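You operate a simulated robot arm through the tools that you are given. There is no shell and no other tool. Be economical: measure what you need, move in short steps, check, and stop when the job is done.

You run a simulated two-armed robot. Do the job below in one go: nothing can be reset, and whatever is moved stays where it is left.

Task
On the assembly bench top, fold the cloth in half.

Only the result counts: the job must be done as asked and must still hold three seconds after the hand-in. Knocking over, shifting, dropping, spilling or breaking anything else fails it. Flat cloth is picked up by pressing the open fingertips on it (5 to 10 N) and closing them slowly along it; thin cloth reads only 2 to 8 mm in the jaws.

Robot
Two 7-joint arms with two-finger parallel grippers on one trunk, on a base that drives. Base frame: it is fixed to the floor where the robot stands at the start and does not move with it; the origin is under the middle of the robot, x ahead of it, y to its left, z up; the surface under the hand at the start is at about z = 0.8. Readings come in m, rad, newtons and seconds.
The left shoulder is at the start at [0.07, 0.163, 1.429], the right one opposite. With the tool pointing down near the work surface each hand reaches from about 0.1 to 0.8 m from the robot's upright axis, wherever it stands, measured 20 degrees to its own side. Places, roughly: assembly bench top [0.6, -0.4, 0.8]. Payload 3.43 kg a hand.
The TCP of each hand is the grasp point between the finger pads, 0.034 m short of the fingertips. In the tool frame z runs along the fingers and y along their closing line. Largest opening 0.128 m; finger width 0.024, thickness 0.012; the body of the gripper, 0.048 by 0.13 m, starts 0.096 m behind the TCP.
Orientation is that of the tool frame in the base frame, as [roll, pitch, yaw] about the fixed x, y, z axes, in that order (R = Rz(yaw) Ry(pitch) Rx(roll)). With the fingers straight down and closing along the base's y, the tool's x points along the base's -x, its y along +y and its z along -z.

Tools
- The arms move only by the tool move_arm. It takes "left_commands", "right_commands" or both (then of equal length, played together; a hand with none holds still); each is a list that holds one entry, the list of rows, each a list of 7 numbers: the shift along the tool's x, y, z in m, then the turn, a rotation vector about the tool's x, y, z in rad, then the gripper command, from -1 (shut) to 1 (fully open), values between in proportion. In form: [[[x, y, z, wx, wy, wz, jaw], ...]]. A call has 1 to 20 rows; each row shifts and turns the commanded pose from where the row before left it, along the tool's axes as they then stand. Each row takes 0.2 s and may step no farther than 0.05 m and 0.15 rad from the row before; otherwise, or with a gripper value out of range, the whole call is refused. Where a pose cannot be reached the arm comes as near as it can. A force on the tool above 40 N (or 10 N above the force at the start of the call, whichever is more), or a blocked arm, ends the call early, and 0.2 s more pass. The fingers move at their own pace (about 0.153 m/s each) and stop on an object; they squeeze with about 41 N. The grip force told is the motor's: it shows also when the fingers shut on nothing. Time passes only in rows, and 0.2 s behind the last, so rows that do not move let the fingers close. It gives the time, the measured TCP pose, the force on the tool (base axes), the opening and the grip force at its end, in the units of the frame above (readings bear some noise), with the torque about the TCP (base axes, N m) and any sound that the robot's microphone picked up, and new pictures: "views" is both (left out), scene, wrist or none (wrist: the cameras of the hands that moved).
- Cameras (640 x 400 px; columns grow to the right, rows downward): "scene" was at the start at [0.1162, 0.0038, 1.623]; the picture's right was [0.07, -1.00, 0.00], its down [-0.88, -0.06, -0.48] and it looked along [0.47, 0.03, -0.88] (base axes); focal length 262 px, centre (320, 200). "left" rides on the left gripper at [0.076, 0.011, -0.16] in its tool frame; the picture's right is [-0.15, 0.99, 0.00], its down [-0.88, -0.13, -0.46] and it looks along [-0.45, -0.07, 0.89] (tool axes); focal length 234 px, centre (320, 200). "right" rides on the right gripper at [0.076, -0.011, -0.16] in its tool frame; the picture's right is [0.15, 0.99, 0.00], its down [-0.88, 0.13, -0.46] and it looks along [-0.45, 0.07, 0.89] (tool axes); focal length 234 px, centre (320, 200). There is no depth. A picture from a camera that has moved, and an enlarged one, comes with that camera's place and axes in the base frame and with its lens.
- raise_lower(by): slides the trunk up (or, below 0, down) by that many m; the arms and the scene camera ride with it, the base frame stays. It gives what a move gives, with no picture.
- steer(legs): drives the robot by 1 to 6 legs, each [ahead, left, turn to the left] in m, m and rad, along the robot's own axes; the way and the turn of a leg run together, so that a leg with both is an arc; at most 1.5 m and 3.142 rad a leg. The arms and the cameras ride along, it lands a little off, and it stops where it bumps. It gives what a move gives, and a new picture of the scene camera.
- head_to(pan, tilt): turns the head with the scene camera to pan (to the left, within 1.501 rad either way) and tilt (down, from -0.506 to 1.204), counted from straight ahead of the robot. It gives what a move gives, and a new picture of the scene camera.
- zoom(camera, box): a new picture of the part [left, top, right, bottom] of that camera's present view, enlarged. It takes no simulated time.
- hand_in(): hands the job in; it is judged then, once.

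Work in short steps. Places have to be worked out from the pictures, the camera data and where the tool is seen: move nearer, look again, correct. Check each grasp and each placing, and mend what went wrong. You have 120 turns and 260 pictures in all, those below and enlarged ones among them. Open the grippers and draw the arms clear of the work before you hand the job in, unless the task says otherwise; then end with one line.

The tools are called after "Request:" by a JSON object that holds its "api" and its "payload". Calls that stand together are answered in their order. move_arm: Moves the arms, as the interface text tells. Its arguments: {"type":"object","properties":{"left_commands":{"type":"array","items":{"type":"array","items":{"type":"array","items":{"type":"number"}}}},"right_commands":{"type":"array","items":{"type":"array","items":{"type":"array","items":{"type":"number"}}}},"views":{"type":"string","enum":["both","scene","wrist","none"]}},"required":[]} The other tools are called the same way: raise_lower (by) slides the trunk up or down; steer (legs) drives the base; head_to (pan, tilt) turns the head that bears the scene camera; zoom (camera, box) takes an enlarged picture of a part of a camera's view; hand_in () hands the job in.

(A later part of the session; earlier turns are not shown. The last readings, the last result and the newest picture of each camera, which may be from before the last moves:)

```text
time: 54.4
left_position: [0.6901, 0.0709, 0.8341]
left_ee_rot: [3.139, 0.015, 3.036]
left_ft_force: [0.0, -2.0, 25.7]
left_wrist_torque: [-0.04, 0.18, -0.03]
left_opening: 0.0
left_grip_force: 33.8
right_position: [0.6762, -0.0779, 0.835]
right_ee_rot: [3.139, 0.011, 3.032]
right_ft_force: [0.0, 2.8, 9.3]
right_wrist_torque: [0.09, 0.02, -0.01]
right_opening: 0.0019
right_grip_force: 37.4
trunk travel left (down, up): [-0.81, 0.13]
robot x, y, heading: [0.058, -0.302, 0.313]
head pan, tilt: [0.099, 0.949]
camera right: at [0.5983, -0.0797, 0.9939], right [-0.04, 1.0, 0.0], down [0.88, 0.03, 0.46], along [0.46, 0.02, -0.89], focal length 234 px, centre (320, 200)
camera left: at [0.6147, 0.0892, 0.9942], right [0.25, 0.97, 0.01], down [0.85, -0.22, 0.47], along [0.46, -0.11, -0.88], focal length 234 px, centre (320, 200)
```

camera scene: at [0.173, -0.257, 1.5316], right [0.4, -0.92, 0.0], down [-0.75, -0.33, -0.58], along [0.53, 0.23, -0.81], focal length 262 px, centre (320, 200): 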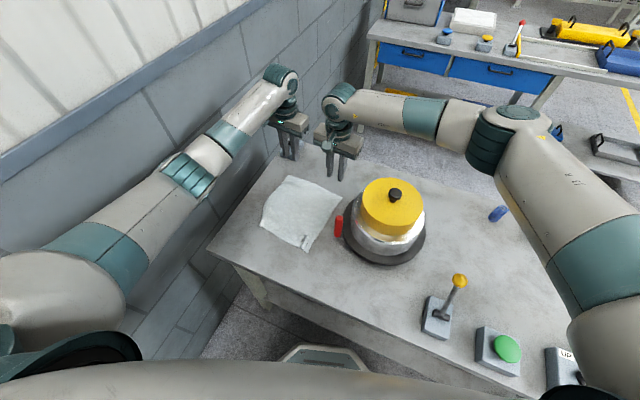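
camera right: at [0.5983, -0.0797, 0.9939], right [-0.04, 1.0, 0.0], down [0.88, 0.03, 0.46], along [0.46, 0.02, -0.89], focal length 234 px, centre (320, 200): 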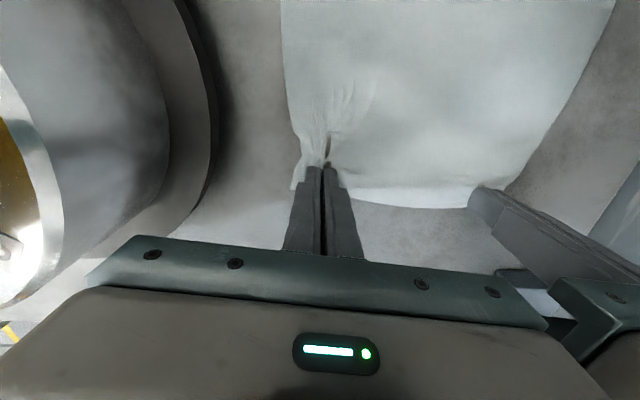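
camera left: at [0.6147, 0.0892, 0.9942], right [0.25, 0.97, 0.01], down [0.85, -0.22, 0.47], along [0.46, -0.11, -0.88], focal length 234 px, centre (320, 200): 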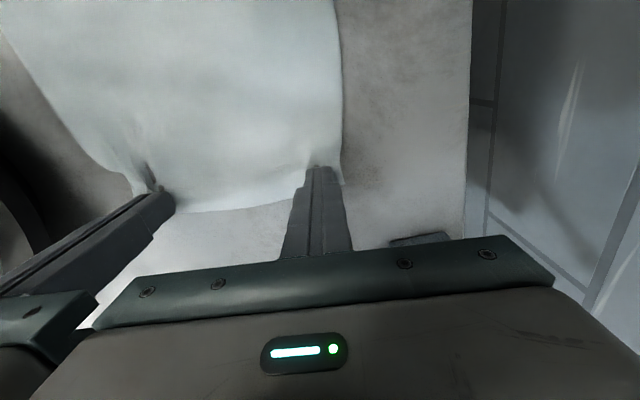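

The right hand holds 1.9 mm; the left slipped. I lift only the left slightly, reopen it and look at where its corner is.

Request:
{"api": "move_arm", "payload": {"left_commands": [[[0, 0, -0.012, 0, 0, 0, -1], [0, 0, 0, 0, 0, 0, -0.65], [0, 0, 0, 0, 0, 0, -0.65]]], "views": "wrist"}}

Request:
{"api": "zoom", "payload": {"camera": "left", "box": [240, 100, 400, 250]}}

```text
time: 55.2
left_position: [0.6903, 0.0709, 0.8447]
left_ee_rot: [3.137, 0.012, 3.035]
left_ft_force: [-0.5, 0.0, -0.6]
left_wrist_torque: [0.0, -0.05, -0.04]
left_opening: 0.0224
left_grip_force: 0.1
right_position: [0.6783, -0.0791, 0.835]
right_ee_rot: [3.139, 0.011, 3.03]
right_ft_force: [-0.4, 0.1, 23.1]
right_wrist_torque: [-0.1, 0.12, -0.01]
right_opening: 0.0017
right_grip_force: 36.3
trunk travel left (down, up): [-0.81, 0.13]
robot x, y, heading: [0.0548, -0.3054, 0.316]
head pan, tilt: [0.099, 0.949]
camera left: at [0.6148, 0.0899, 1.0046], right [0.25, 0.97, 0.0], down [0.86, -0.22, 0.47], along [0.45, -0.11, -0.88], focal length 234 px, centre (320, 200)
```

left: 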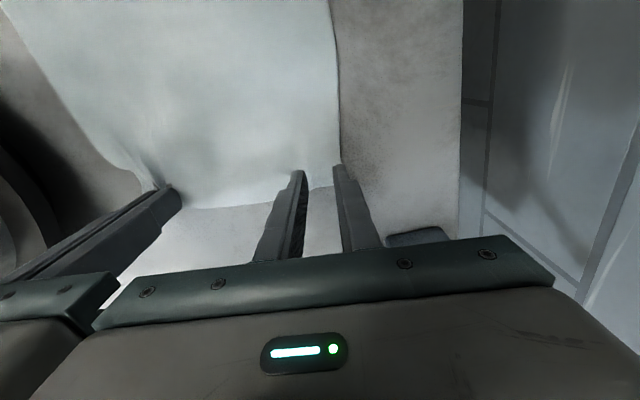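

```text
2.67 times, centred on (320, 175) of left
camera zoom: at [0.6148, 0.0899, 1.0046], right [0.25, 0.97, 0.0], down [0.86, -0.22, 0.47], along [0.45, -0.11, -0.88], focal length 624 px, centre (320, 267)
```

zoom: 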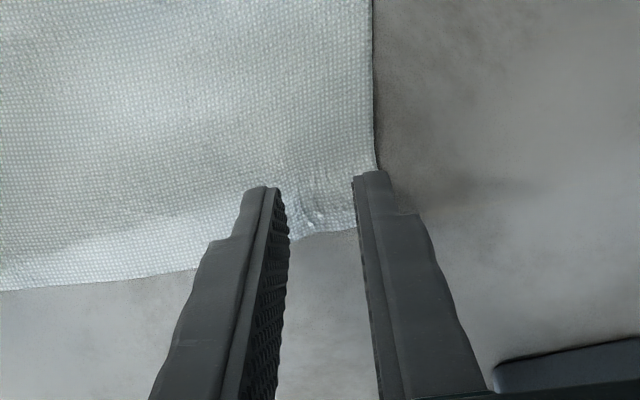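

The left's outer finger was right on the side edge. I move it 6 mm further in and press down again.

Request:
{"api": "move_arm", "payload": {"left_commands": [[[-0.001, -0.007, 0, 0, 0, 0, -0.65], [0, 0, 0.006, 0, 0, 0, -0.65], [0, 0, 0.004, 0, 0, 0, -0.65], [0, 0, 0, 0, 0, 0, -0.65], [0, 0, 0, 0, 0, 0, -0.65]]], "views": "none"}}

```text
time: 56.4
left_position: [0.6904, 0.064, 0.8371]
left_ee_rot: [3.139, 0.015, 3.035]
left_ft_force: [-0.4, 0.4, 0.6]
left_wrist_torque: [-0.01, 0.02, 0.0]
left_opening: 0.0225
left_grip_force: 0.0
right_position: [0.6772, -0.0783, 0.8348]
right_ee_rot: [3.14, 0.011, 3.032]
right_ft_force: [1.3, 0.6, 27.9]
right_wrist_torque: [-0.08, 0.09, 0.01]
right_opening: 0.0017
right_grip_force: 36.2
trunk travel left (down, up): [-0.81, 0.13]
robot x, y, heading: [0.061, -0.2991, 0.313]
head pan, tilt: [0.099, 0.949]
```

Still just above contact, so I press 3 mm more.

Request:
{"api": "move_arm", "payload": {"left_commands": [[[0, 0, 0.0025, 0, 0, 0, -0.65], [0, 0, 0, 0, 0, 0, -0.65], [0, 0, 0, 0, 0, 0, -0.65]]], "right_commands": [[[0, 0, -0.001, 0, 0, 0, -1], [0, 0, 0, 0, 0, 0, -1], [0, 0, 0, 0, 0, 0, -1]]], "views": "none"}}

```text
time: 57.2
left_position: [0.6909, 0.0642, 0.835]
left_ee_rot: [3.141, 0.014, 3.035]
left_ft_force: [-0.3, 1.9, 18.6]
left_wrist_torque: [0.06, 0.15, 0.03]
left_opening: 0.0224
left_grip_force: 0.0
right_position: [0.6772, -0.0787, 0.8356]
right_ee_rot: [3.14, 0.008, 3.032]
right_ft_force: [0.4, 0.6, 8.6]
right_wrist_torque: [0.0, -0.05, -0.02]
right_opening: 0.0019
right_grip_force: 36.2
trunk travel left (down, up): [-0.81, 0.13]
robot x, y, heading: [0.0571, -0.3015, 0.312]
head pan, tilt: [0.099, 0.949]
```

Contact is 18.6 N; I ease 0.5 mm and close the left slowly.

Request:
{"api": "move_arm", "payload": {"left_commands": [[[0, 0, -0.0005, 0, 0, 0, -0.65], [0, 0, 0, 0, 0, 0, -0.7], [0, 0, 0, 0, 0, 0, -0.75], [0, 0, 0, 0, 0, 0, -0.8], [0, 0, 0, 0, 0, 0, -0.85], [0, 0, 0, 0, 0, 0, -0.9], [0, 0, 0, 0, 0, 0, -0.95], [0, 0, 0, 0, 0, 0, -1], [0, 0, 0, 0, 0, 0, -1], [0, 0, 0, 0, 0, 0, -1]]], "views": "wrist"}}

```text
time: 59.4
left_position: [0.6906, 0.0625, 0.8355]
left_ee_rot: [3.139, 0.017, 3.037]
left_ft_force: [1.6, -7.6, 27.3]
left_wrist_torque: [-0.25, 0.05, 0.05]
left_opening: 0.0017
left_grip_force: 36.8
right_position: [0.6782, -0.0797, 0.8367]
right_ee_rot: [3.14, 0.009, 3.034]
right_ft_force: [0.4, 8.0, -0.2]
right_wrist_torque: [0.27, -0.02, -0.01]
right_opening: 0.0016
right_grip_force: 36.4
trunk travel left (down, up): [-0.81, 0.13]
robot x, y, heading: [0.0562, -0.2986, 0.313]
head pan, tilt: [0.099, 0.949]
camera left: at [0.616, 0.0817, 0.9942], right [0.25, 0.97, 0.0], down [0.85, -0.22, 0.47], along [0.45, -0.11, -0.88], focal length 234 px, centre (320, 200)
```

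left: 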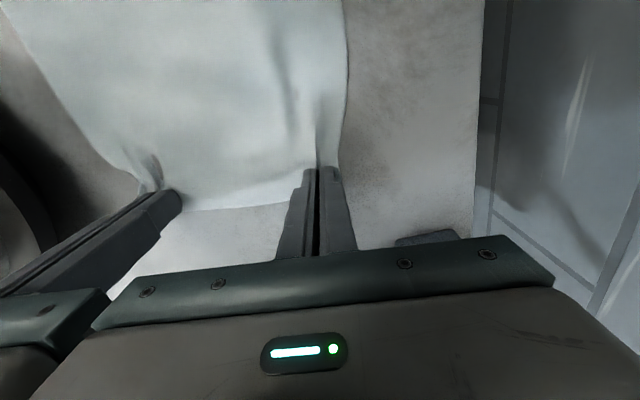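

Both hands hold cloth (1.7/1.6 mm). Now I fold toward the robot on a taut arc, gradually tilting the hands (tips forward) so the edge will roll over. First half:

Request:
{"api": "move_arm", "payload": {"left_commands": [[[0.00175, -0.0015, -0.01275, 0, 0, 0, -1], [0.00175, 0, -0.01275, 0, 0, 0, -1], [0.005, 0, -0.0119, 0, 0, 0, -1], [0.005, 0, -0.0119, 0, 0, 0, -1], [0.0093, 0, -0.0102, 0, 0, 0, -1], [0.0093, 0, -0.0102, 0, -0.0875, 0, -1], [0.0111, 0, -0.0087, 0, 0, 0, -1], [0.0111, 0, -0.0087, 0, -0.0875, 0, -1], [0.0125, 0, -0.0069, 0, 0, 0, -1], [0.0125, 0, -0.0069, 0, -0.0875, 0, -1], [0.0135, 0, -0.005, 0, 0, 0, -1], [0.0135, 0, -0.005, 0, -0.0875, 0, -1], [0, 0, 0, 0, 0, 0, -1]]], "right_commands": [[[0.00175, 0.0015, -0.01275, 0, 0, 0, -1], [0.00175, 0, -0.01275, 0, 0, 0, -1], [0.005, 0, -0.0119, 0, 0, 0, -1], [0.005, 0, -0.0119, 0, 0, 0, -1], [0.0093, 0, -0.0102, 0, 0, 0, -1], [0.0093, 0, -0.0102, 0, -0.0875, 0, -1], [0.0111, 0, -0.0087, 0, 0, 0, -1], [0.0111, 0, -0.0087, 0, -0.0875, 0, -1], [0.0125, 0, -0.0069, 0, 0, 0, -1], [0.0125, 0, -0.0069, 0, -0.0875, 0, -1], [0.0135, 0, -0.005, 0, 0, 0, -1], [0.0135, 0, -0.005, 0, -0.0875, 0, -1], [0, 0, 0, 0, 0, 0, -1]]]}}

Request:
{"api": "zoom", "payload": {"camera": "scene", "box": [230, 130, 390, 260]}}

```text
time: 62.2
left_position: [0.5797, 0.0741, 0.9288]
left_ee_rot: [3.14, 0.36, 3.036]
left_ft_force: [0.3, -2.2, 0.1]
left_wrist_torque: [-0.07, 0.04, -0.03]
left_opening: 0.0019
left_grip_force: 36.8
right_position: [0.5673, -0.0652, 0.9297]
right_ee_rot: [3.138, 0.355, 3.033]
right_ft_force: [-0.4, 2.2, -0.3]
right_wrist_torque: [0.08, 0.04, 0.0]
right_opening: 0.0015
right_grip_force: 36.9
trunk travel left (down, up): [-0.81, 0.13]
robot x, y, heading: [0.0561, -0.3029, 0.313]
head pan, tilt: [0.099, 0.949]
camera scene: at [0.1737, -0.2575, 1.5315], right [0.4, -0.92, 0.0], down [-0.75, -0.33, -0.58], along [0.53, 0.23, -0.81], focal length 262 px, centre (320, 200)
camera right: at [0.4404, -0.0597, 1.0536], right [-0.03, 1.0, -0.05], down [0.68, 0.06, 0.73], along [0.74, -0.01, -0.68], focal length 234 px, centre (320, 200)
camera left: at [0.456, 0.0988, 1.0519], right [0.24, 0.97, 0.05], down [0.64, -0.2, 0.74], along [0.73, -0.14, -0.67], focal length 234 px, centre (320, 200)
```

scene: 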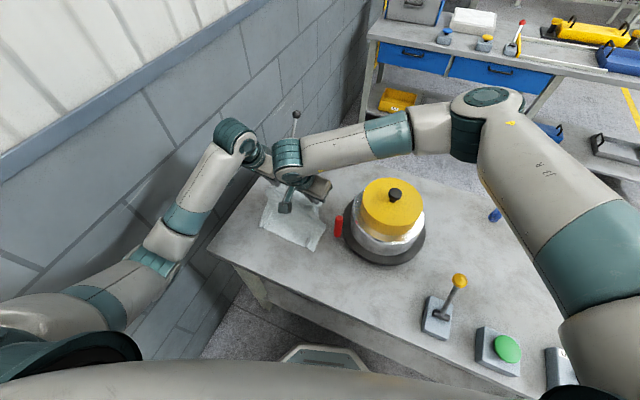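
right: 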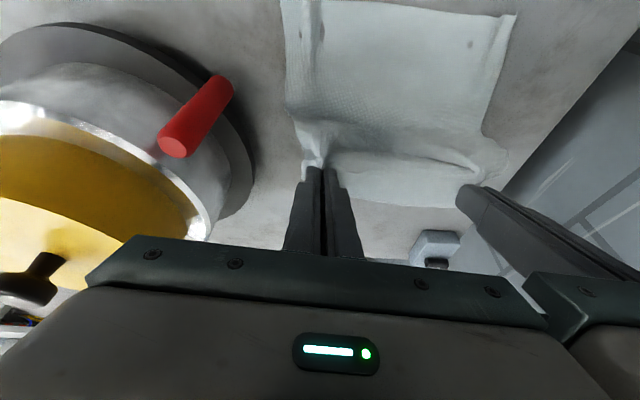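
left: 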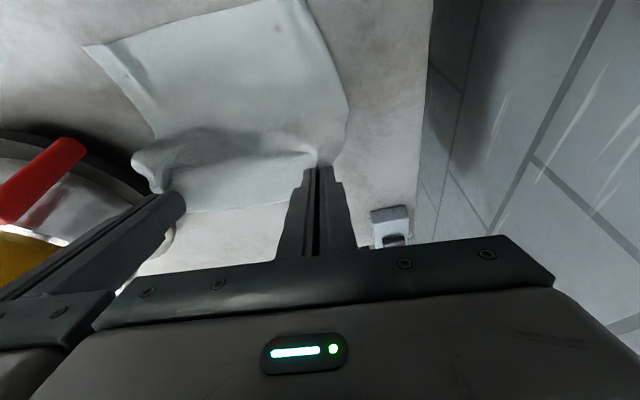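

```text
3.08 times, centred on (310, 195) of scene
camera zoom: at [0.1737, -0.2575, 1.5315], right [0.4, -0.92, 0.0], down [-0.75, -0.33, -0.58], along [0.53, 0.23, -0.81], focal length 805 px, centre (351, 215)
```

zoom: 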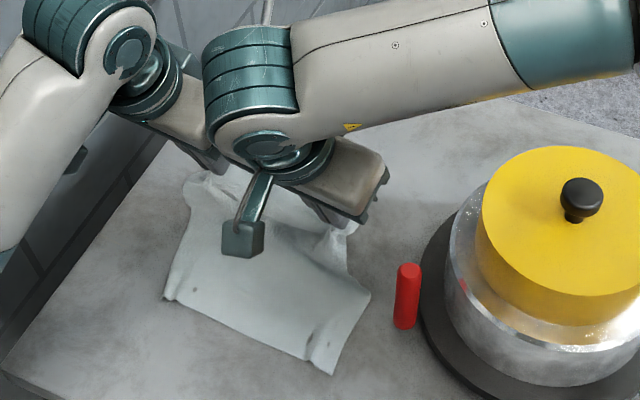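

The grips hold and the tilt goes the right way. Before descending I'll increase the tilt to about 0.9 rad around the grip point and raise slightly, so the cloth hangs off the tips properly.

Request:
{"api": "move_arm", "payload": {"left_commands": [[[0.0021, 0, -0.0014, 0, -0.109, 0, -1], [0.002, 0, -0.0017, 0, -0.109, 0, -1], [0.0018, 0, -0.0019, 0, -0.109, 0, -1], [0.0016, 0, -0.002, 0, -0.109, 0, -1], [0.0013, 0, -0.0022, 0, -0.109, 0, -1], [0, 0, 0, 0, 0, 0, -1], [0, 0, 0, 0, 0, 0, -1]]], "right_commands": [[[0.0021, 0, -0.0014, 0, -0.109, 0, -1], [0.002, 0, -0.0017, 0, -0.109, 0, -1], [0.0018, 0, -0.0019, 0, -0.109, 0, -1], [0.0016, 0, -0.002, 0, -0.109, 0, -1], [0.0013, 0, -0.0022, 0, -0.109, 0, -1], [0, 0, 0, 0, 0, 0, -1], [0, 0, 0, 0, 0, 0, -1]]]}}

Request:
{"api": "zoom", "payload": {"camera": "scene", "box": [230, 130, 390, 260]}}

```text
time: 63.8
left_position: [0.5672, 0.0764, 0.9307]
left_ee_rot: [3.138, 0.907, 3.032]
left_ft_force: [0.4, -0.5, 0.0]
left_wrist_torque: [-0.09, 0.02, -0.03]
left_opening: 0.002
left_grip_force: 36.5
right_position: [0.5561, -0.0624, 0.9328]
right_ee_rot: [3.139, 0.905, 3.033]
right_ft_force: [0.1, 2.3, 0.4]
right_wrist_torque: [0.02, 0.04, 0.02]
right_opening: 0.0017
right_grip_force: 36.1
trunk travel left (down, up): [-0.81, 0.13]
robot x, y, heading: [0.0582, -0.3011, 0.311]
head pan, tilt: [0.099, 0.949]
camera scene: at [0.1724, -0.2567, 1.5316], right [0.4, -0.92, 0.0], down [-0.75, -0.33, -0.58], along [0.53, 0.23, -0.81], focal length 262 px, centre (320, 200)
camera right: at [0.3829, -0.0524, 0.9727], right [0.02, 0.99, -0.11], down [0.2, 0.11, 0.97], along [0.98, -0.04, -0.2], focal length 234 px, centre (320, 200)
camera left: at [0.3979, 0.1055, 0.9699], right [0.19, 0.97, 0.12], down [0.17, -0.15, 0.97], along [0.97, -0.17, -0.19], focal length 234 px, centre (320, 200)
```

scene: 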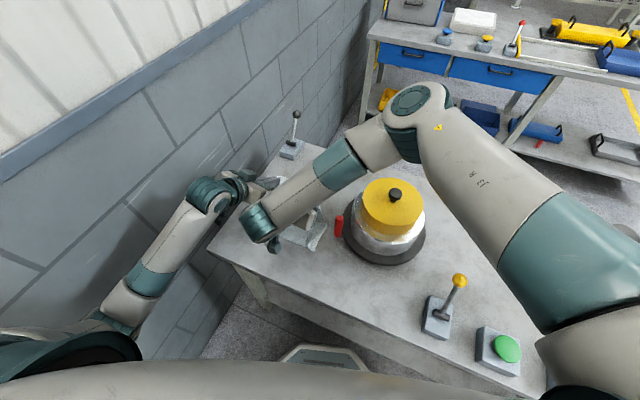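
right: 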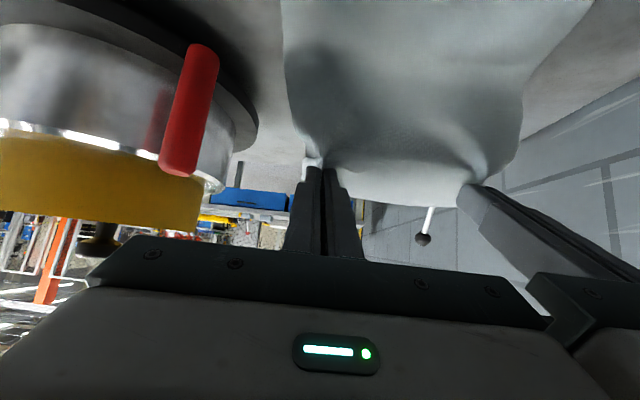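
left: 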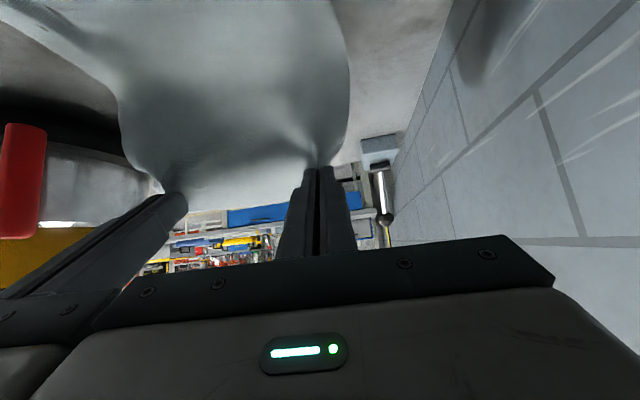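

```text
3.08 times, centred on (310, 195) of scene
camera zoom: at [0.1724, -0.2567, 1.5316], right [0.4, -0.92, 0.0], down [-0.75, -0.33, -0.58], along [0.53, 0.23, -0.81], focal length 805 px, centre (351, 215)
```

zoom: 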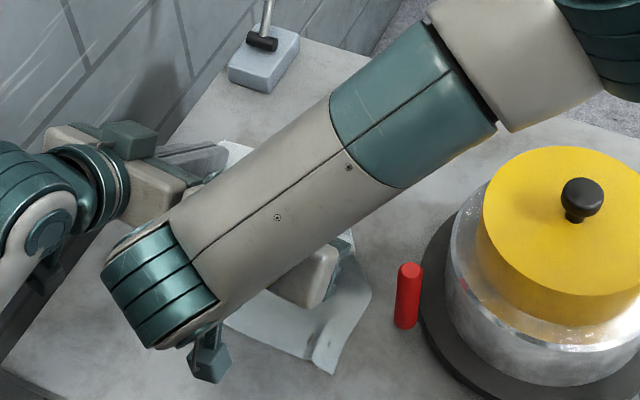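

The cloth now hangs from the tips with its touchdown ahead of the hands. I continue the arc down toward the near edge, pausing before the last part.

Request:
{"api": "move_arm", "payload": {"left_commands": [[[0.0115, 0, -0.0097, 0, 0, 0, -1], [0.0115, 0, -0.0097, 0, 0, 0, -1], [0.0127, 0, -0.0055, 0, 0, 0, -1], [0.0127, 0, -0.0055, 0, 0, 0, -1], [0.0134, 0, -0.0027, 0, 0, 0, -1], [0.0134, 0, -0.0027, 0, 0, 0, -1], [0.0134, 0, 0.0004, 0, 0, 0, -1], [0.0134, 0, 0.0004, 0, 0, 0, -1], [0, 0, 0, 0, 0, 0, -1], [0, 0, 0, 0, 0, 0, -1]]], "right_commands": [[[0.0115, 0, -0.0097, 0, 0, 0, -1], [0.0115, 0, -0.0097, 0, 0, 0, -1], [0.0127, 0, -0.0055, 0, 0, 0, -1], [0.0127, 0, -0.0055, 0, 0, 0, -1], [0.0134, 0, -0.0027, 0, 0, 0, -1], [0.0134, 0, -0.0027, 0, 0, 0, -1], [0.0134, 0, 0.0004, 0, 0, 0, -1], [0.0134, 0, 0.0004, 0, 0, 0, -1], [0, 0, 0, 0, 0, 0, -1], [0, 0, 0, 0, 0, 0, -1]]]}}

Request:
{"api": "zoom", "payload": {"camera": "scene", "box": [210, 150, 370, 280]}}

```text
time: 66.0
left_position: [0.4771, 0.0884, 0.8727]
left_ee_rot: [3.141, 0.908, 3.032]
left_ft_force: [-0.3, -4.1, 0.4]
left_wrist_torque: [-0.11, 0.01, -0.12]
left_opening: 0.0019
left_grip_force: 36.6
right_position: [0.4657, -0.0528, 0.8749]
right_ee_rot: [3.141, 0.902, 3.033]
right_ft_force: [0.8, 4.3, 0.3]
right_wrist_torque: [0.09, 0.02, 0.07]
right_opening: 0.0017
right_grip_force: 36.5
trunk travel left (down, up): [-0.81, 0.13]
robot x, y, heading: [0.0547, -0.3002, 0.314]
head pan, tilt: [0.099, 0.949]
camera scene: at [0.1727, -0.2568, 1.5316], right [0.4, -0.92, 0.0], down [-0.75, -0.33, -0.58], along [0.53, 0.23, -0.81], focal length 262 px, centre (320, 200)
camera right: at [0.2927, -0.0434, 0.9151], right [0.02, 0.99, -0.11], down [0.2, 0.11, 0.97], along [0.98, -0.04, -0.2], focal length 234 px, centre (320, 200)
camera left: at [0.3079, 0.116, 0.912], right [0.19, 0.97, 0.12], down [0.17, -0.15, 0.97], along [0.97, -0.17, -0.19], focal length 234 px, centre (320, 200)
```

scene: 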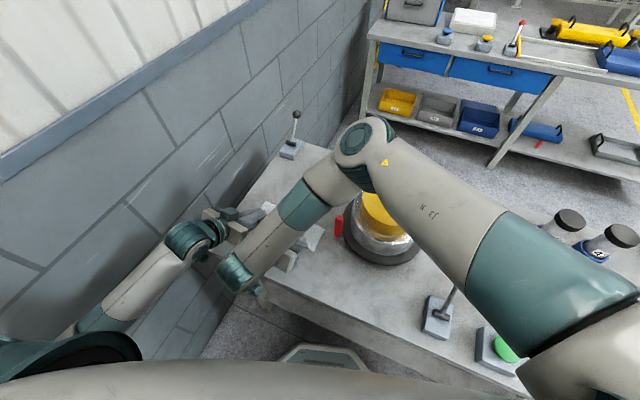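
right: 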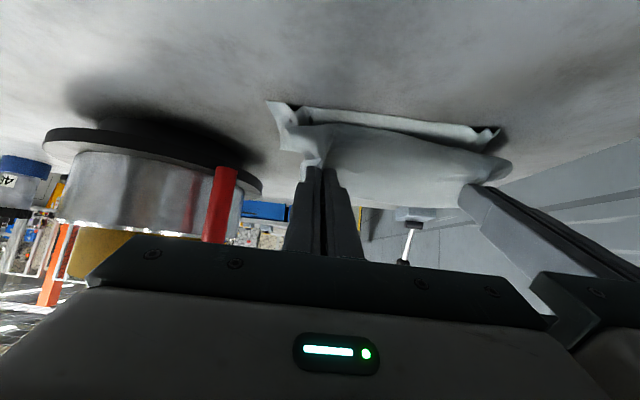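
left: 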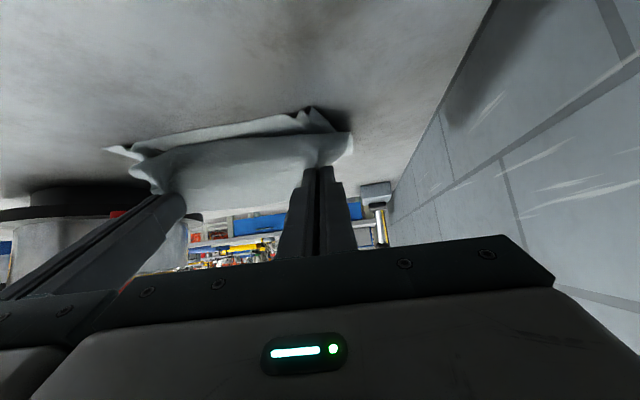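

```text
3.08 times, centred on (290, 215) of scene
camera zoom: at [0.1727, -0.2568, 1.5316], right [0.4, -0.92, 0.0], down [-0.75, -0.33, -0.58], along [0.53, 0.23, -0.81], focal length 805 px, centre (412, 154)
```

zoom: 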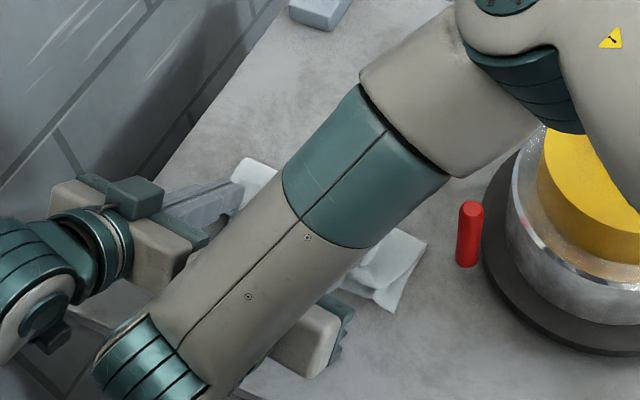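

The near edge of the bottom layer is at x≈.47–.48, nearly under the held edge. I lower almost straight down to lay the edge on it.

Request:
{"api": "move_arm", "payload": {"left_commands": [[[0.0067, 0, 0.0043, 0, 0, 0, -1], [0.0067, 0, 0.0043, 0, 0, 0, -1], [0.0067, 0, 0.0043, 0, 0, 0, -1], [0.0067, 0, 0.0043, 0, 0, 0, -1], [0.0067, 0, 0.0043, 0, 0, 0, -1], [0, 0, 0, 0, 0, 0, -1], [0, 0, 0, 0, 0, 0, -1]]], "right_commands": [[[0.007, 0, 0.0046, 0, 0, 0, -1], [0.007, 0, 0.0046, 0, 0, 0, -1], [0.007, 0, 0.0046, 0, 0, 0, -1], [0.007, 0, 0.0046, 0, 0, 0, -1], [0.007, 0, 0.0046, 0, 0, 0, -1], [0, 0, 0, 0, 0, 0, -1], [0, 0, 0, 0, 0, 0, -1]]]}}

Request:
{"api": "zoom", "payload": {"camera": "right", "box": [250, 60, 530, 230]}}

Request:
{"api": "zoom", "payload": {"camera": "left", "box": [90, 60, 370, 230]}}

```text
time: 67.6
left_position: [0.4749, 0.0866, 0.8344]
left_ee_rot: [3.139, 0.907, 3.032]
left_ft_force: [0.4, -2.8, 4.0]
left_wrist_torque: [-0.05, -0.07, -0.05]
left_opening: 0.0018
left_grip_force: 36.5
right_position: [0.4615, -0.0525, 0.8341]
right_ee_rot: [3.14, 0.901, 3.032]
right_ft_force: [-0.5, 3.0, 3.9]
right_wrist_torque: [0.08, -0.09, 0.1]
right_opening: 0.0014
right_grip_force: 36.3
trunk travel left (down, up): [-0.81, 0.13]
robot x, y, heading: [0.0555, -0.3025, 0.311]
head pan, tilt: [0.099, 0.949]
camera scene: at [0.1718, -0.2574, 1.5318], right [0.4, -0.92, 0.0], down [-0.74, -0.33, -0.58], along [0.53, 0.23, -0.81], focal length 262 px, centre (320, 200)
camera right: at [0.2885, -0.043, 0.8737], right [0.02, 0.99, -0.11], down [0.2, 0.11, 0.97], along [0.98, -0.04, -0.2], focal length 234 px, centre (320, 200)
camera left: at [0.3046, 0.1154, 0.8729], right [0.19, 0.97, 0.12], down [0.17, -0.15, 0.97], along [0.97, -0.17, -0.19], focal length 234 px, centre (320, 200)
```

scene: 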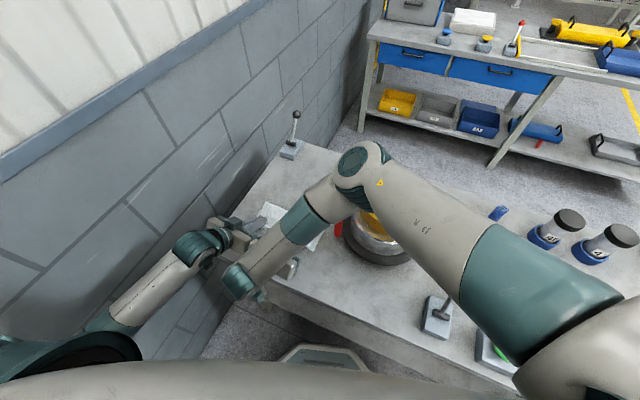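
right: 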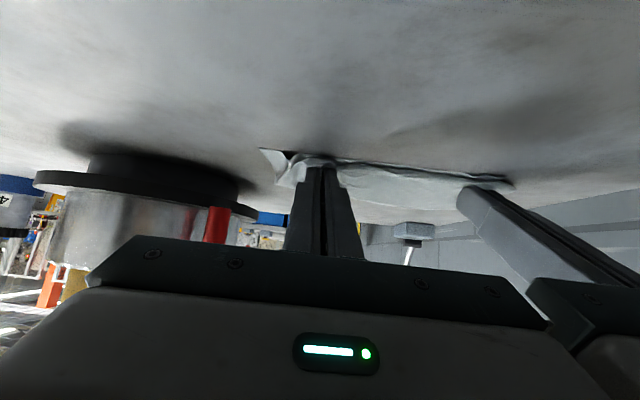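
left: 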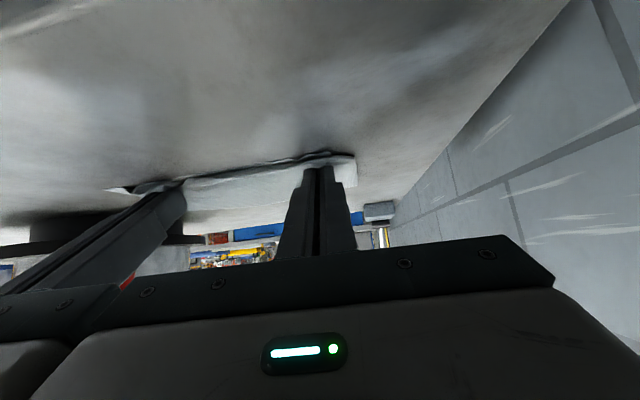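

```text
2.29 times, centred on (390, 145) of right
camera zoom: at [0.2885, -0.043, 0.8737], right [0.02, 0.99, -0.11], down [0.2, 0.11, 0.97], along [0.98, -0.04, -0.2], focal length 535 px, centre (160, 326)
```

zoom: 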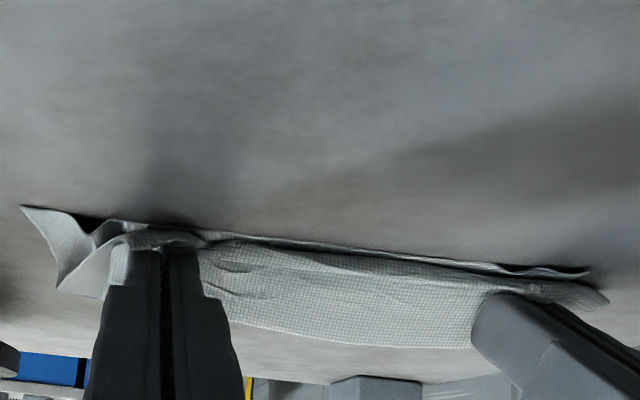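

```text
2.29 times, centred on (230, 145) of left
camera zoom: at [0.3046, 0.1154, 0.8729], right [0.19, 0.97, 0.12], down [0.17, -0.15, 0.97], along [0.97, -0.17, -0.19], focal length 535 px, centre (526, 326)
```

zoom: 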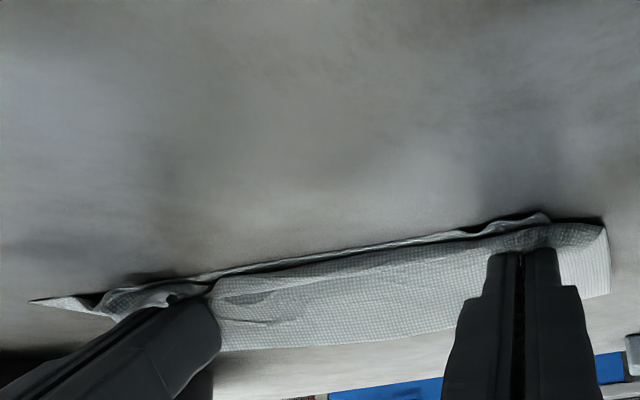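

The edges line up closely. I open slowly while touching so the bunches spread, then withdraw back and up along the fingers.

Request:
{"api": "move_arm", "payload": {"left_commands": [[[0, 0, 0, 0, 0, 0, -0.92], [0, 0, 0, 0, 0, 0, -0.84], [0, 0, 0, 0, 0, 0, -0.76], [0, 0, 0, 0, 0, 0, -0.68], [0, 0, 0, 0, 0, 0, -0.6], [0, 0, 0, 0, 0, 0, -0.6], [0, 0, -0.015, 0, 0, 0, -0.6], [0, 0, -0.02, 0, 0, 0, -0.6], [0, 0, -0.02, 0, 0, 0, -0.6], [0, 0, 0, 0, 0, 0, -0.6]]], "right_commands": [[[0, 0, 0, 0, 0, 0, -0.92], [0, 0, 0, 0, 0, 0, -0.84], [0, 0, 0, 0, 0, 0, -0.76], [0, 0, 0, 0, 0, 0, -0.68], [0, 0, 0, 0, 0, 0, -0.6], [0, 0, 0, 0, 0, 0, -0.6], [0, 0, -0.015, 0, 0, 0, -0.6], [0, 0, -0.02, 0, 0, 0, -0.6], [0, 0, -0.02, 0, 0, 0, -0.6], [0, 0, 0, 0, 0, 0, -0.6]]]}}

Request:
{"api": "zoom", "payload": {"camera": "right", "box": [230, 80, 530, 260]}}

Request:
{"api": "zoom", "payload": {"camera": "left", "box": [90, 80, 390, 260]}}

```text
time: 69.8
left_position: [0.4325, 0.0921, 0.8675]
left_ee_rot: [3.141, 0.908, 3.033]
left_ft_force: [0.0, 0.0, -0.8]
left_wrist_torque: [0.01, -0.02, -0.02]
left_opening: 0.0256
left_grip_force: 0.1
right_position: [0.4194, -0.0468, 0.8688]
right_ee_rot: [-3.141, 0.902, 3.031]
right_ft_force: [0.0, 0.2, -0.4]
right_wrist_torque: [0.01, -0.01, 0.0]
right_opening: 0.0254
right_grip_force: 0.1
trunk travel left (down, up): [-0.81, 0.13]
robot x, y, heading: [0.058, -0.3012, 0.31]
head pan, tilt: [0.099, 0.949]
camera scene: at [0.1733, -0.2569, 1.5316], right [0.4, -0.92, 0.0], down [-0.75, -0.33, -0.58], along [0.53, 0.23, -0.81], focal length 262 px, centre (320, 200)
camera right: at [0.2479, -0.0373, 0.907], right [0.02, 0.99, -0.11], down [0.2, 0.11, 0.97], along [0.98, -0.04, -0.2], focal length 234 px, centre (320, 200)
camera left: at [0.2621, 0.1211, 0.9062], right [0.19, 0.97, 0.12], down [0.17, -0.15, 0.97], along [0.97, -0.17, -0.19], focal length 234 px, centre (320, 200)
```

scene: 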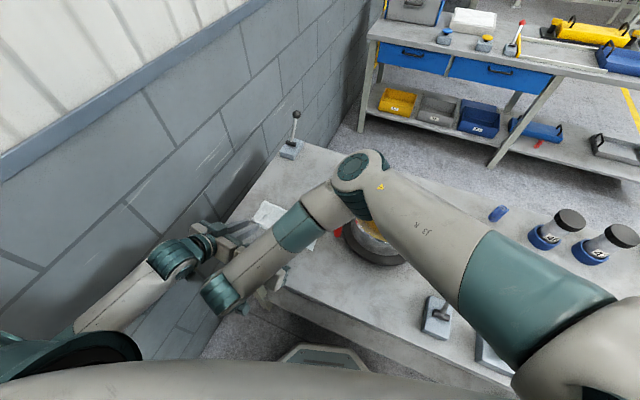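
right: 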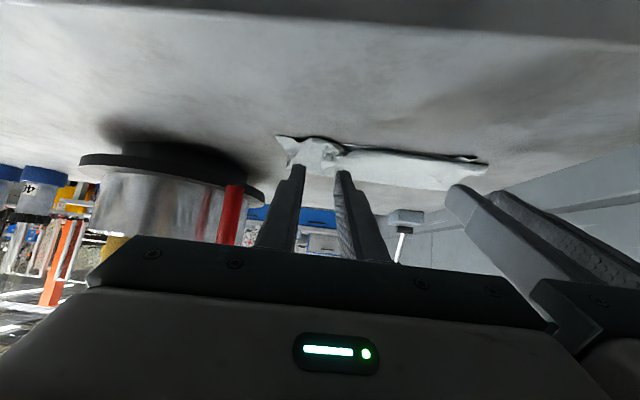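
left: 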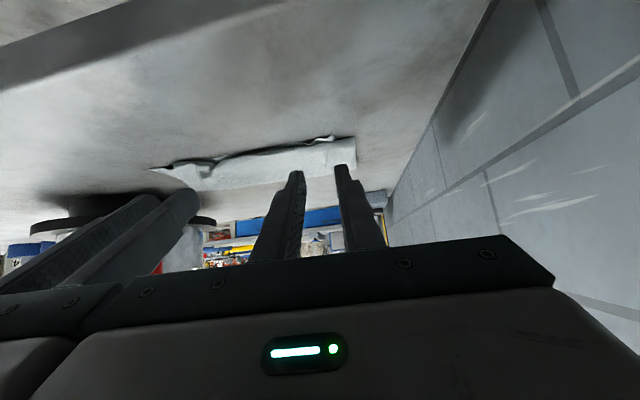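

```text
2.13 times, centred on (380, 170) of right
camera zoom: at [0.2479, -0.0373, 0.907], right [0.02, 0.99, -0.11], down [0.2, 0.11, 0.97], along [0.98, -0.04, -0.2], focal length 500 px, centre (192, 264)
```

zoom: 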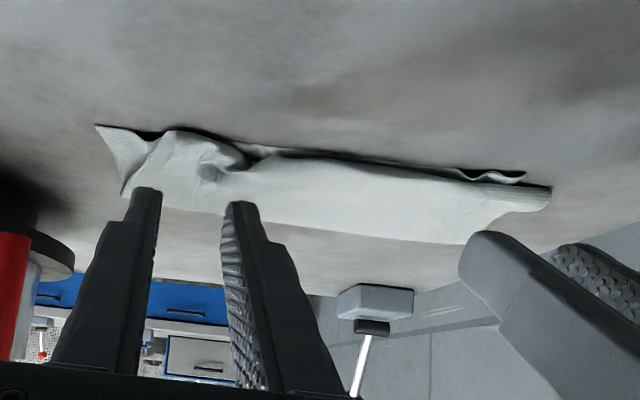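

```text
2.13 times, centred on (240, 170) of left
camera zoom: at [0.2621, 0.1211, 0.9062], right [0.19, 0.97, 0.12], down [0.17, -0.15, 0.97], along [0.97, -0.17, -0.19], focal length 500 px, centre (491, 264)
```

zoom: 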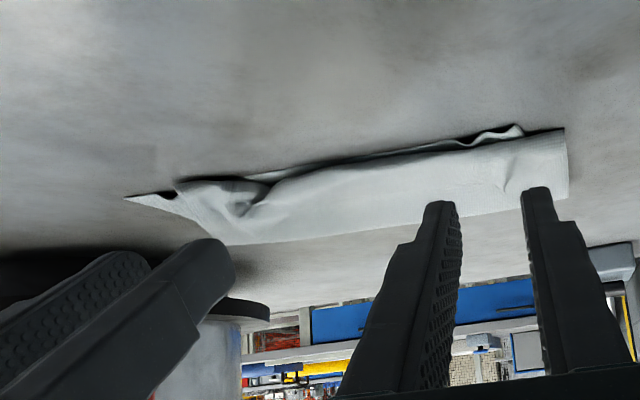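

Released. I raise both hands, untilt them, and swing the right one aside to see the result from above.

Request:
{"api": "move_arm", "payload": {"left_commands": [[[-0.0235, 0, -0.0186, 0, 0, 0, -0.6], [-0.0235, 0, -0.0186, 0, 0, 0, -0.6], [-0.0235, 0, -0.0186, 0, 0, 0, -0.6], [-0.0235, 0, -0.0186, 0, 0, 0, -0.6], [-0.02, 0, 0, 0, 0.15, 0, -0.6], [-0.02, 0, 0, 0, 0.15, 0, -0.6], [-0.02, 0, 0, 0, 0.15, 0, -0.6], [-0.01, 0, 0, 0, 0.15, 0, -0.6], [-0.01, 0, 0, 0, 0.15, 0, -0.6], [-0.01, 0, 0, 0, 0.15, 0, -0.6], [0, 0, 0, 0, 0, 0, -0.6]]], "right_commands": [[[-0.0235, 0, -0.0186, 0, 0, 0, -0.6], [-0.0235, 0, -0.0186, 0, 0, 0, -0.6], [-0.0235, 0, -0.0186, 0, 0, 0, -0.6], [-0.0235, 0, -0.0186, 0, 0, 0, -0.6], [-0.0235, 0, -0.0186, 0, 0.15, 0, -0.6], [-0.0235, 0, -0.0186, 0, 0.15, 0, -0.6], [-0.02, -0.02, -0.02, 0, 0.15, 0, -0.6], [0, -0.04, 0, 0, 0.15, 0, -0.6], [0, -0.04, 0, 0, 0.15, 0, -0.6], [0, -0.04, 0, 0, 0.15, 0, -0.6], [0, -0.04, 0, 0, 0, 0, -0.6]]], "views": "both"}}

Request:
{"api": "zoom", "payload": {"camera": "scene", "box": [210, 150, 370, 270]}}

```text
time: 72.2
left_position: [0.5011, 0.0833, 1.0369]
left_ee_rot: [3.139, 0.008, 3.035]
left_ft_force: [-0.9, -0.2, 0.9]
left_wrist_torque: [-0.01, -0.01, 0.02]
left_opening: 0.0254
left_grip_force: 0.0
right_position: [0.4101, -0.2284, 1.0772]
right_ee_rot: [3.139, 0.002, 3.032]
right_ft_force: [-0.4, -0.4, 0.1]
right_wrist_torque: [0.0, -0.02, -0.02]
right_opening: 0.0255
right_grip_force: 0.1
right hand out of reach, approached as far as the arm can: row 3
trunk travel left (down, up): [-0.81, 0.13]
robot x, y, heading: [0.0569, -0.3031, 0.312]
head pan, tilt: [0.099, 0.949]
camera scene: at [0.1716, -0.2583, 1.5318], right [0.4, -0.92, 0.0], down [-0.74, -0.33, -0.58], along [0.53, 0.23, -0.81], focal length 262 px, centre (320, 200)
camera right: at [0.3339, -0.23, 1.2358], right [-0.04, 1.0, 0.0], down [0.89, 0.03, 0.46], along [0.46, 0.02, -0.89], focal length 234 px, centre (320, 200)
camera left: at [0.426, 0.1009, 1.1963], right [0.25, 0.97, 0.0], down [0.86, -0.22, 0.46], along [0.45, -0.11, -0.89], focal length 234 px, centre (320, 200)
```

scene: 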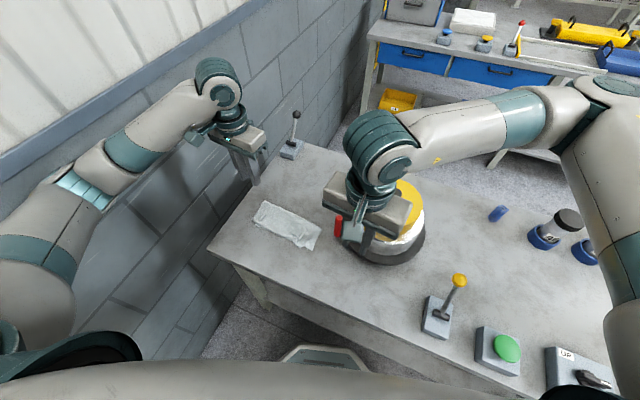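
right: 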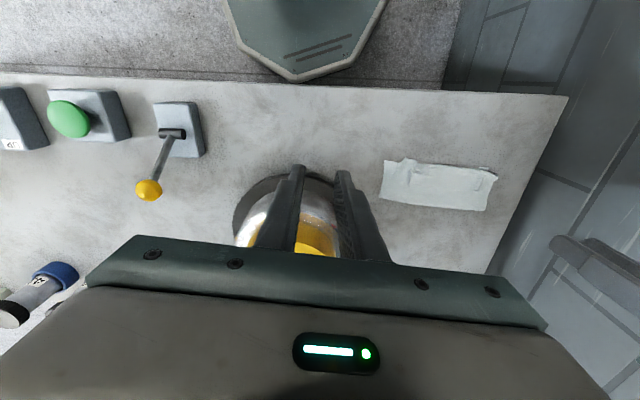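
left: 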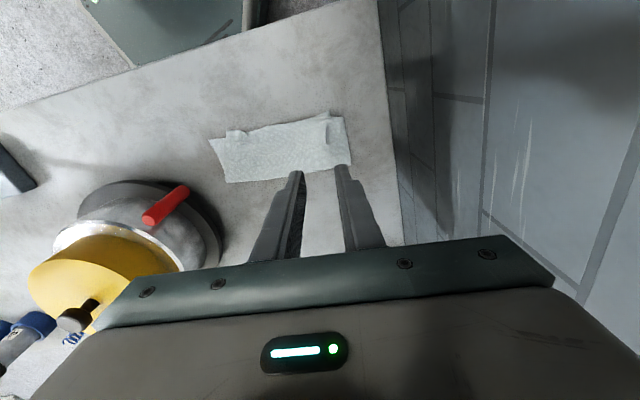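

```text
3.33 times, centred on (290, 210) of scene
camera zoom: at [0.1716, -0.2583, 1.5318], right [0.4, -0.92, 0.0], down [-0.74, -0.33, -0.58], along [0.53, 0.23, -0.81], focal length 872 px, centre (420, 167)
```

zoom: 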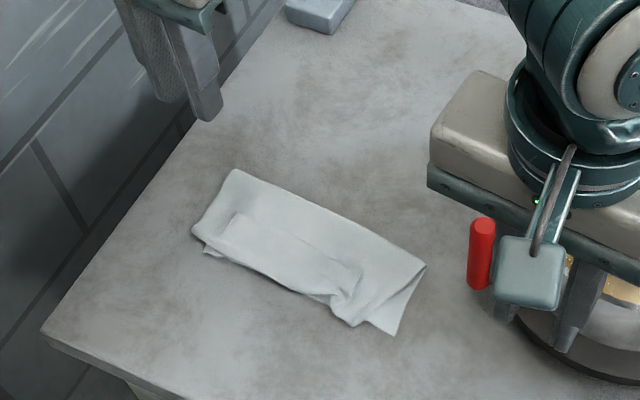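

A good fold overall. There seems to be a small turned-back flap at the near edge; I zoom for detail.

Request:
{"api": "zoom", "payload": {"camera": "left", "box": [190, 90, 370, 200]}}

Request:
{"api": "zoom", "payload": {"camera": "scene", "box": [245, 190, 325, 255]}}

Request:
{"api": "zoom", "payload": {"camera": "right", "box": [360, 140, 520, 230]}}

```text
3.56 times, centred on (280, 145) of left
camera zoom: at [0.426, 0.1009, 1.1963], right [0.25, 0.97, 0.0], down [0.86, -0.22, 0.46], along [0.45, -0.11, -0.89], focal length 833 px, centre (462, 396)
```

zoom: 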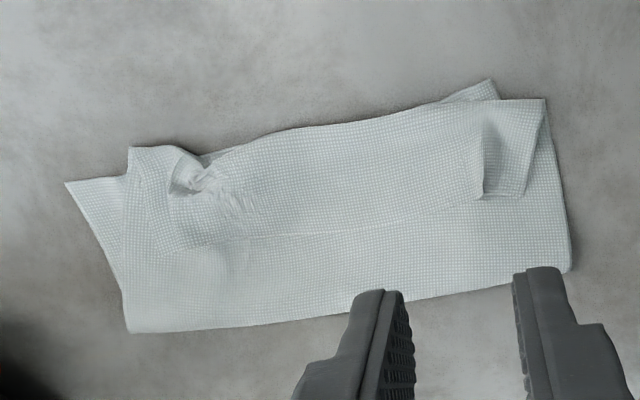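

```text
6.15 times, centred on (285, 222) of scene
camera zoom: at [0.1716, -0.2583, 1.5318], right [0.4, -0.92, 0.0], down [-0.74, -0.33, -0.58], along [0.53, 0.23, -0.81], focal length 1610 px, centre (535, 62)
```

zoom: 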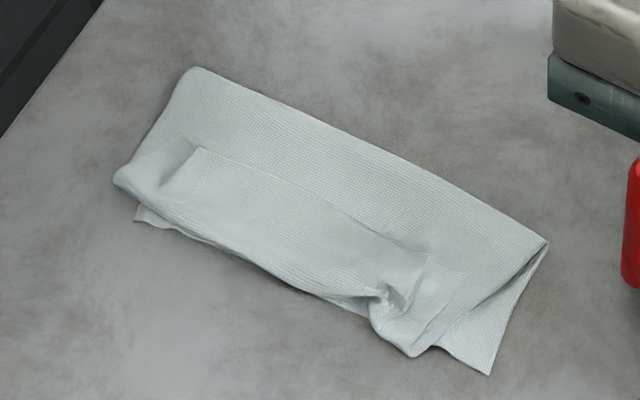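

```text
4.00 times, centred on (440, 185) of right
camera zoom: at [0.3339, -0.23, 1.2358], right [-0.04, 1.0, 0.0], down [0.89, 0.03, 0.46], along [0.46, 0.02, -0.89], focal length 937 px, centre (-160, 260)
```

zoom: 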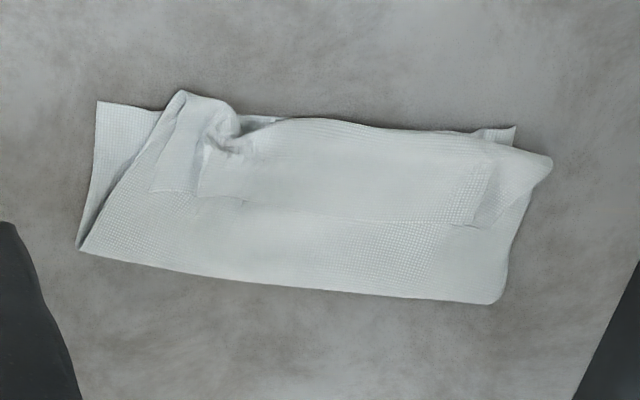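

About 4.5 cm of the edge is turned back on top, so the fold isn't a true half. I'll pick up that flap edge at its centre with the left hand and lay the cloth flat again. Then I'll redo the fold with more tilt and the robot backing away. First I lower the left hand over the flap edge at about (.507,.015).

Request:
{"api": "move_arm", "payload": {"left_commands": [[[-0.0063, -0.0336, 0, 0, 0, 0, -0.6], [-0.0063, -0.0337, 0, 0, 0, 0, -0.6], [0, 0, 0.048, 0, 0, 0, -0.6], [0, 0, 0.048, 0, 0, 0, -0.6], [0, 0, 0.048, 0, 0, 0, -0.6], [0, 0, 0.046, 0, 0, 0, -0.6], [0, 0, 0, 0, 0, 0, -0.6], [0, 0, 0, 0, 0, 0, -0.6]]], "views": "wrist"}}

Request:
{"api": "zoom", "payload": {"camera": "left", "box": [200, 60, 440, 260]}}

```text
time: 74.0
left_position: [0.5114, 0.015, 0.8457]
left_ee_rot: [3.139, 0.007, 3.035]
left_ft_force: [0.8, -0.6, 0.8]
left_wrist_torque: [0.03, 0.03, -0.03]
left_opening: 0.0253
left_grip_force: 0.1
right_position: [0.4123, -0.2257, 1.0763]
right_ee_rot: [-3.14, 0.003, 3.031]
right_ft_force: [0.1, -0.2, 0.7]
right_wrist_torque: [-0.01, -0.02, -0.02]
right_opening: 0.0256
right_grip_force: 0.1
trunk travel left (down, up): [-0.81, 0.13]
robot x, y, heading: [0.0589, -0.2987, 0.318]
head pan, tilt: [0.099, 0.949]
camera left: at [0.4364, 0.035, 1.005], right [0.25, 0.97, 0.0], down [0.86, -0.22, 0.46], along [0.45, -0.11, -0.89], focal length 234 px, centre (320, 200)
```

left: 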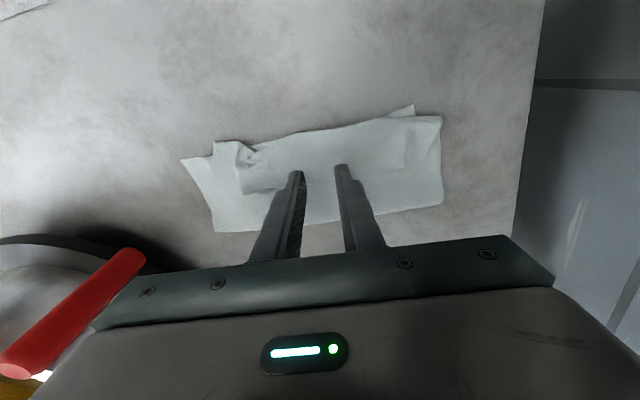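

```text
2.00 times, centred on (320, 160) of left
camera zoom: at [0.4364, 0.035, 1.005], right [0.25, 0.97, 0.0], down [0.86, -0.22, 0.46], along [0.45, -0.11, -0.89], focal length 468 px, centre (320, 280)
```

zoom: 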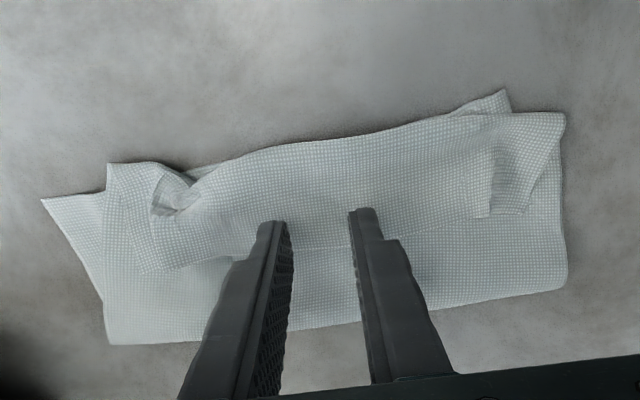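

The flap edge is at x≈.521. I shift 4 mm back and step down until I feel contact.

Request:
{"api": "move_arm", "payload": {"left_commands": [[[0.004, 0, 0.003, 0, 0, 0, -0.6], [0, 0, 0.003, 0, 0, 0, -0.6], [0, 0, 0.002, 0, 0, 0, -0.6], [0, 0, 0, 0, 0, 0, -0.6], [0, 0, 0, 0, 0, 0, -0.6]]], "views": "none"}}

```text
time: 75.2
left_position: [0.5053, 0.0147, 0.8385]
left_ee_rot: [3.14, 0.006, 3.035]
left_ft_force: [-1.0, 0.0, 0.4]
left_wrist_torque: [0.0, -0.02, 0.01]
left_opening: 0.0254
left_grip_force: 0.1
right_position: [0.4116, -0.2275, 1.0763]
right_ee_rot: [3.141, 0.002, 3.033]
right_ft_force: [0.3, -0.4, 0.6]
right_wrist_torque: [0.01, -0.03, -0.01]
right_opening: 0.0253
right_grip_force: 0.1
trunk travel left (down, up): [-0.81, 0.13]
robot x, y, heading: [0.0572, -0.299, 0.312]
head pan, tilt: [0.099, 0.949]
```

No contact yet, so I go 2 mm lower.

Request:
{"api": "move_arm", "payload": {"left_commands": [[[0, 0, 0.002, 0, 0, 0, -0.6], [0, 0, 0.0005, 0, 0, 0, -0.6], [0, 0, 0, 0, 0, 0, -0.6]]], "views": "none"}}

```text
time: 76.0
left_position: [0.505, 0.016, 0.8356]
left_ee_rot: [3.14, 0.007, 3.036]
left_ft_force: [1.1, 0.3, 2.2]
left_wrist_torque: [-0.02, -0.05, 0.02]
left_opening: 0.0256
left_grip_force: 0.2
right_position: [0.4118, -0.2277, 1.0745]
right_ee_rot: [-3.141, 0.003, 3.032]
right_ft_force: [0.2, -0.5, -0.3]
right_wrist_torque: [0.01, 0.01, -0.02]
right_opening: 0.0256
right_grip_force: 0.0
trunk travel left (down, up): [-0.81, 0.13]
robot x, y, heading: [0.0546, -0.2996, 0.313]
head pan, tilt: [0.099, 0.949]
```

First contact. I add 1 mm of press and close slowly.

Request:
{"api": "move_arm", "payload": {"left_commands": [[[0, 0, 0.001, 0, 0, 0, -0.6], [0, 0, 0, 0, 0, 0, -0.65], [0, 0, 0, 0, 0, 0, -0.7], [0, 0, 0, 0, 0, 0, -0.75], [0, 0, 0, 0, 0, 0, -0.8], [0, 0, 0, 0, 0, 0, -0.85], [0, 0, 0, 0, 0, 0, -0.9], [0, 0, 0, 0, 0, 0, -0.95], [0, 0, 0, 0, 0, 0, -1], [0, 0, 0, 0, 0, 0, -1], [0, 0, 0, 0, 0, 0, -1]]], "views": "wrist"}}

```text
time: 78.4
left_position: [0.5048, 0.0162, 0.8357]
left_ee_rot: [3.139, 0.01, 3.036]
left_ft_force: [1.0, -1.4, 15.8]
left_wrist_torque: [-0.06, -0.02, 0.0]
left_opening: 0.0019
left_grip_force: 36.3
right_position: [0.4112, -0.2284, 1.0756]
right_ee_rot: [3.14, 0.005, 3.032]
right_ft_force: [-0.3, -1.3, 0.4]
right_wrist_torque: [0.03, -0.01, 0.0]
right_opening: 0.0255
right_grip_force: 0.0
trunk travel left (down, up): [-0.81, 0.13]
robot x, y, heading: [0.0556, -0.3027, 0.311]
head pan, tilt: [0.099, 0.949]
camera left: at [0.4298, 0.0343, 0.9953], right [0.25, 0.97, 0.0], down [0.86, -0.22, 0.46], along [0.45, -0.11, -0.89], focal length 234 px, centre (320, 200)
```

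left: 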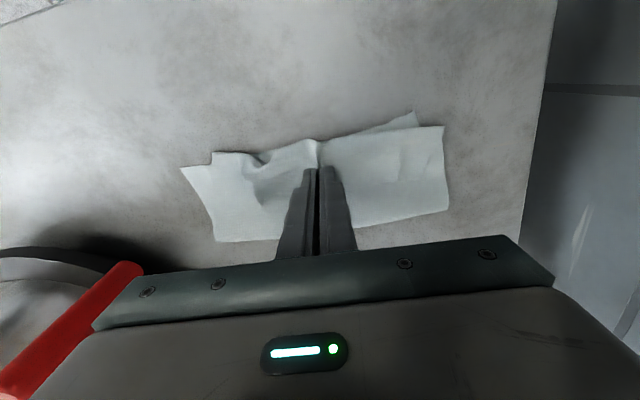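

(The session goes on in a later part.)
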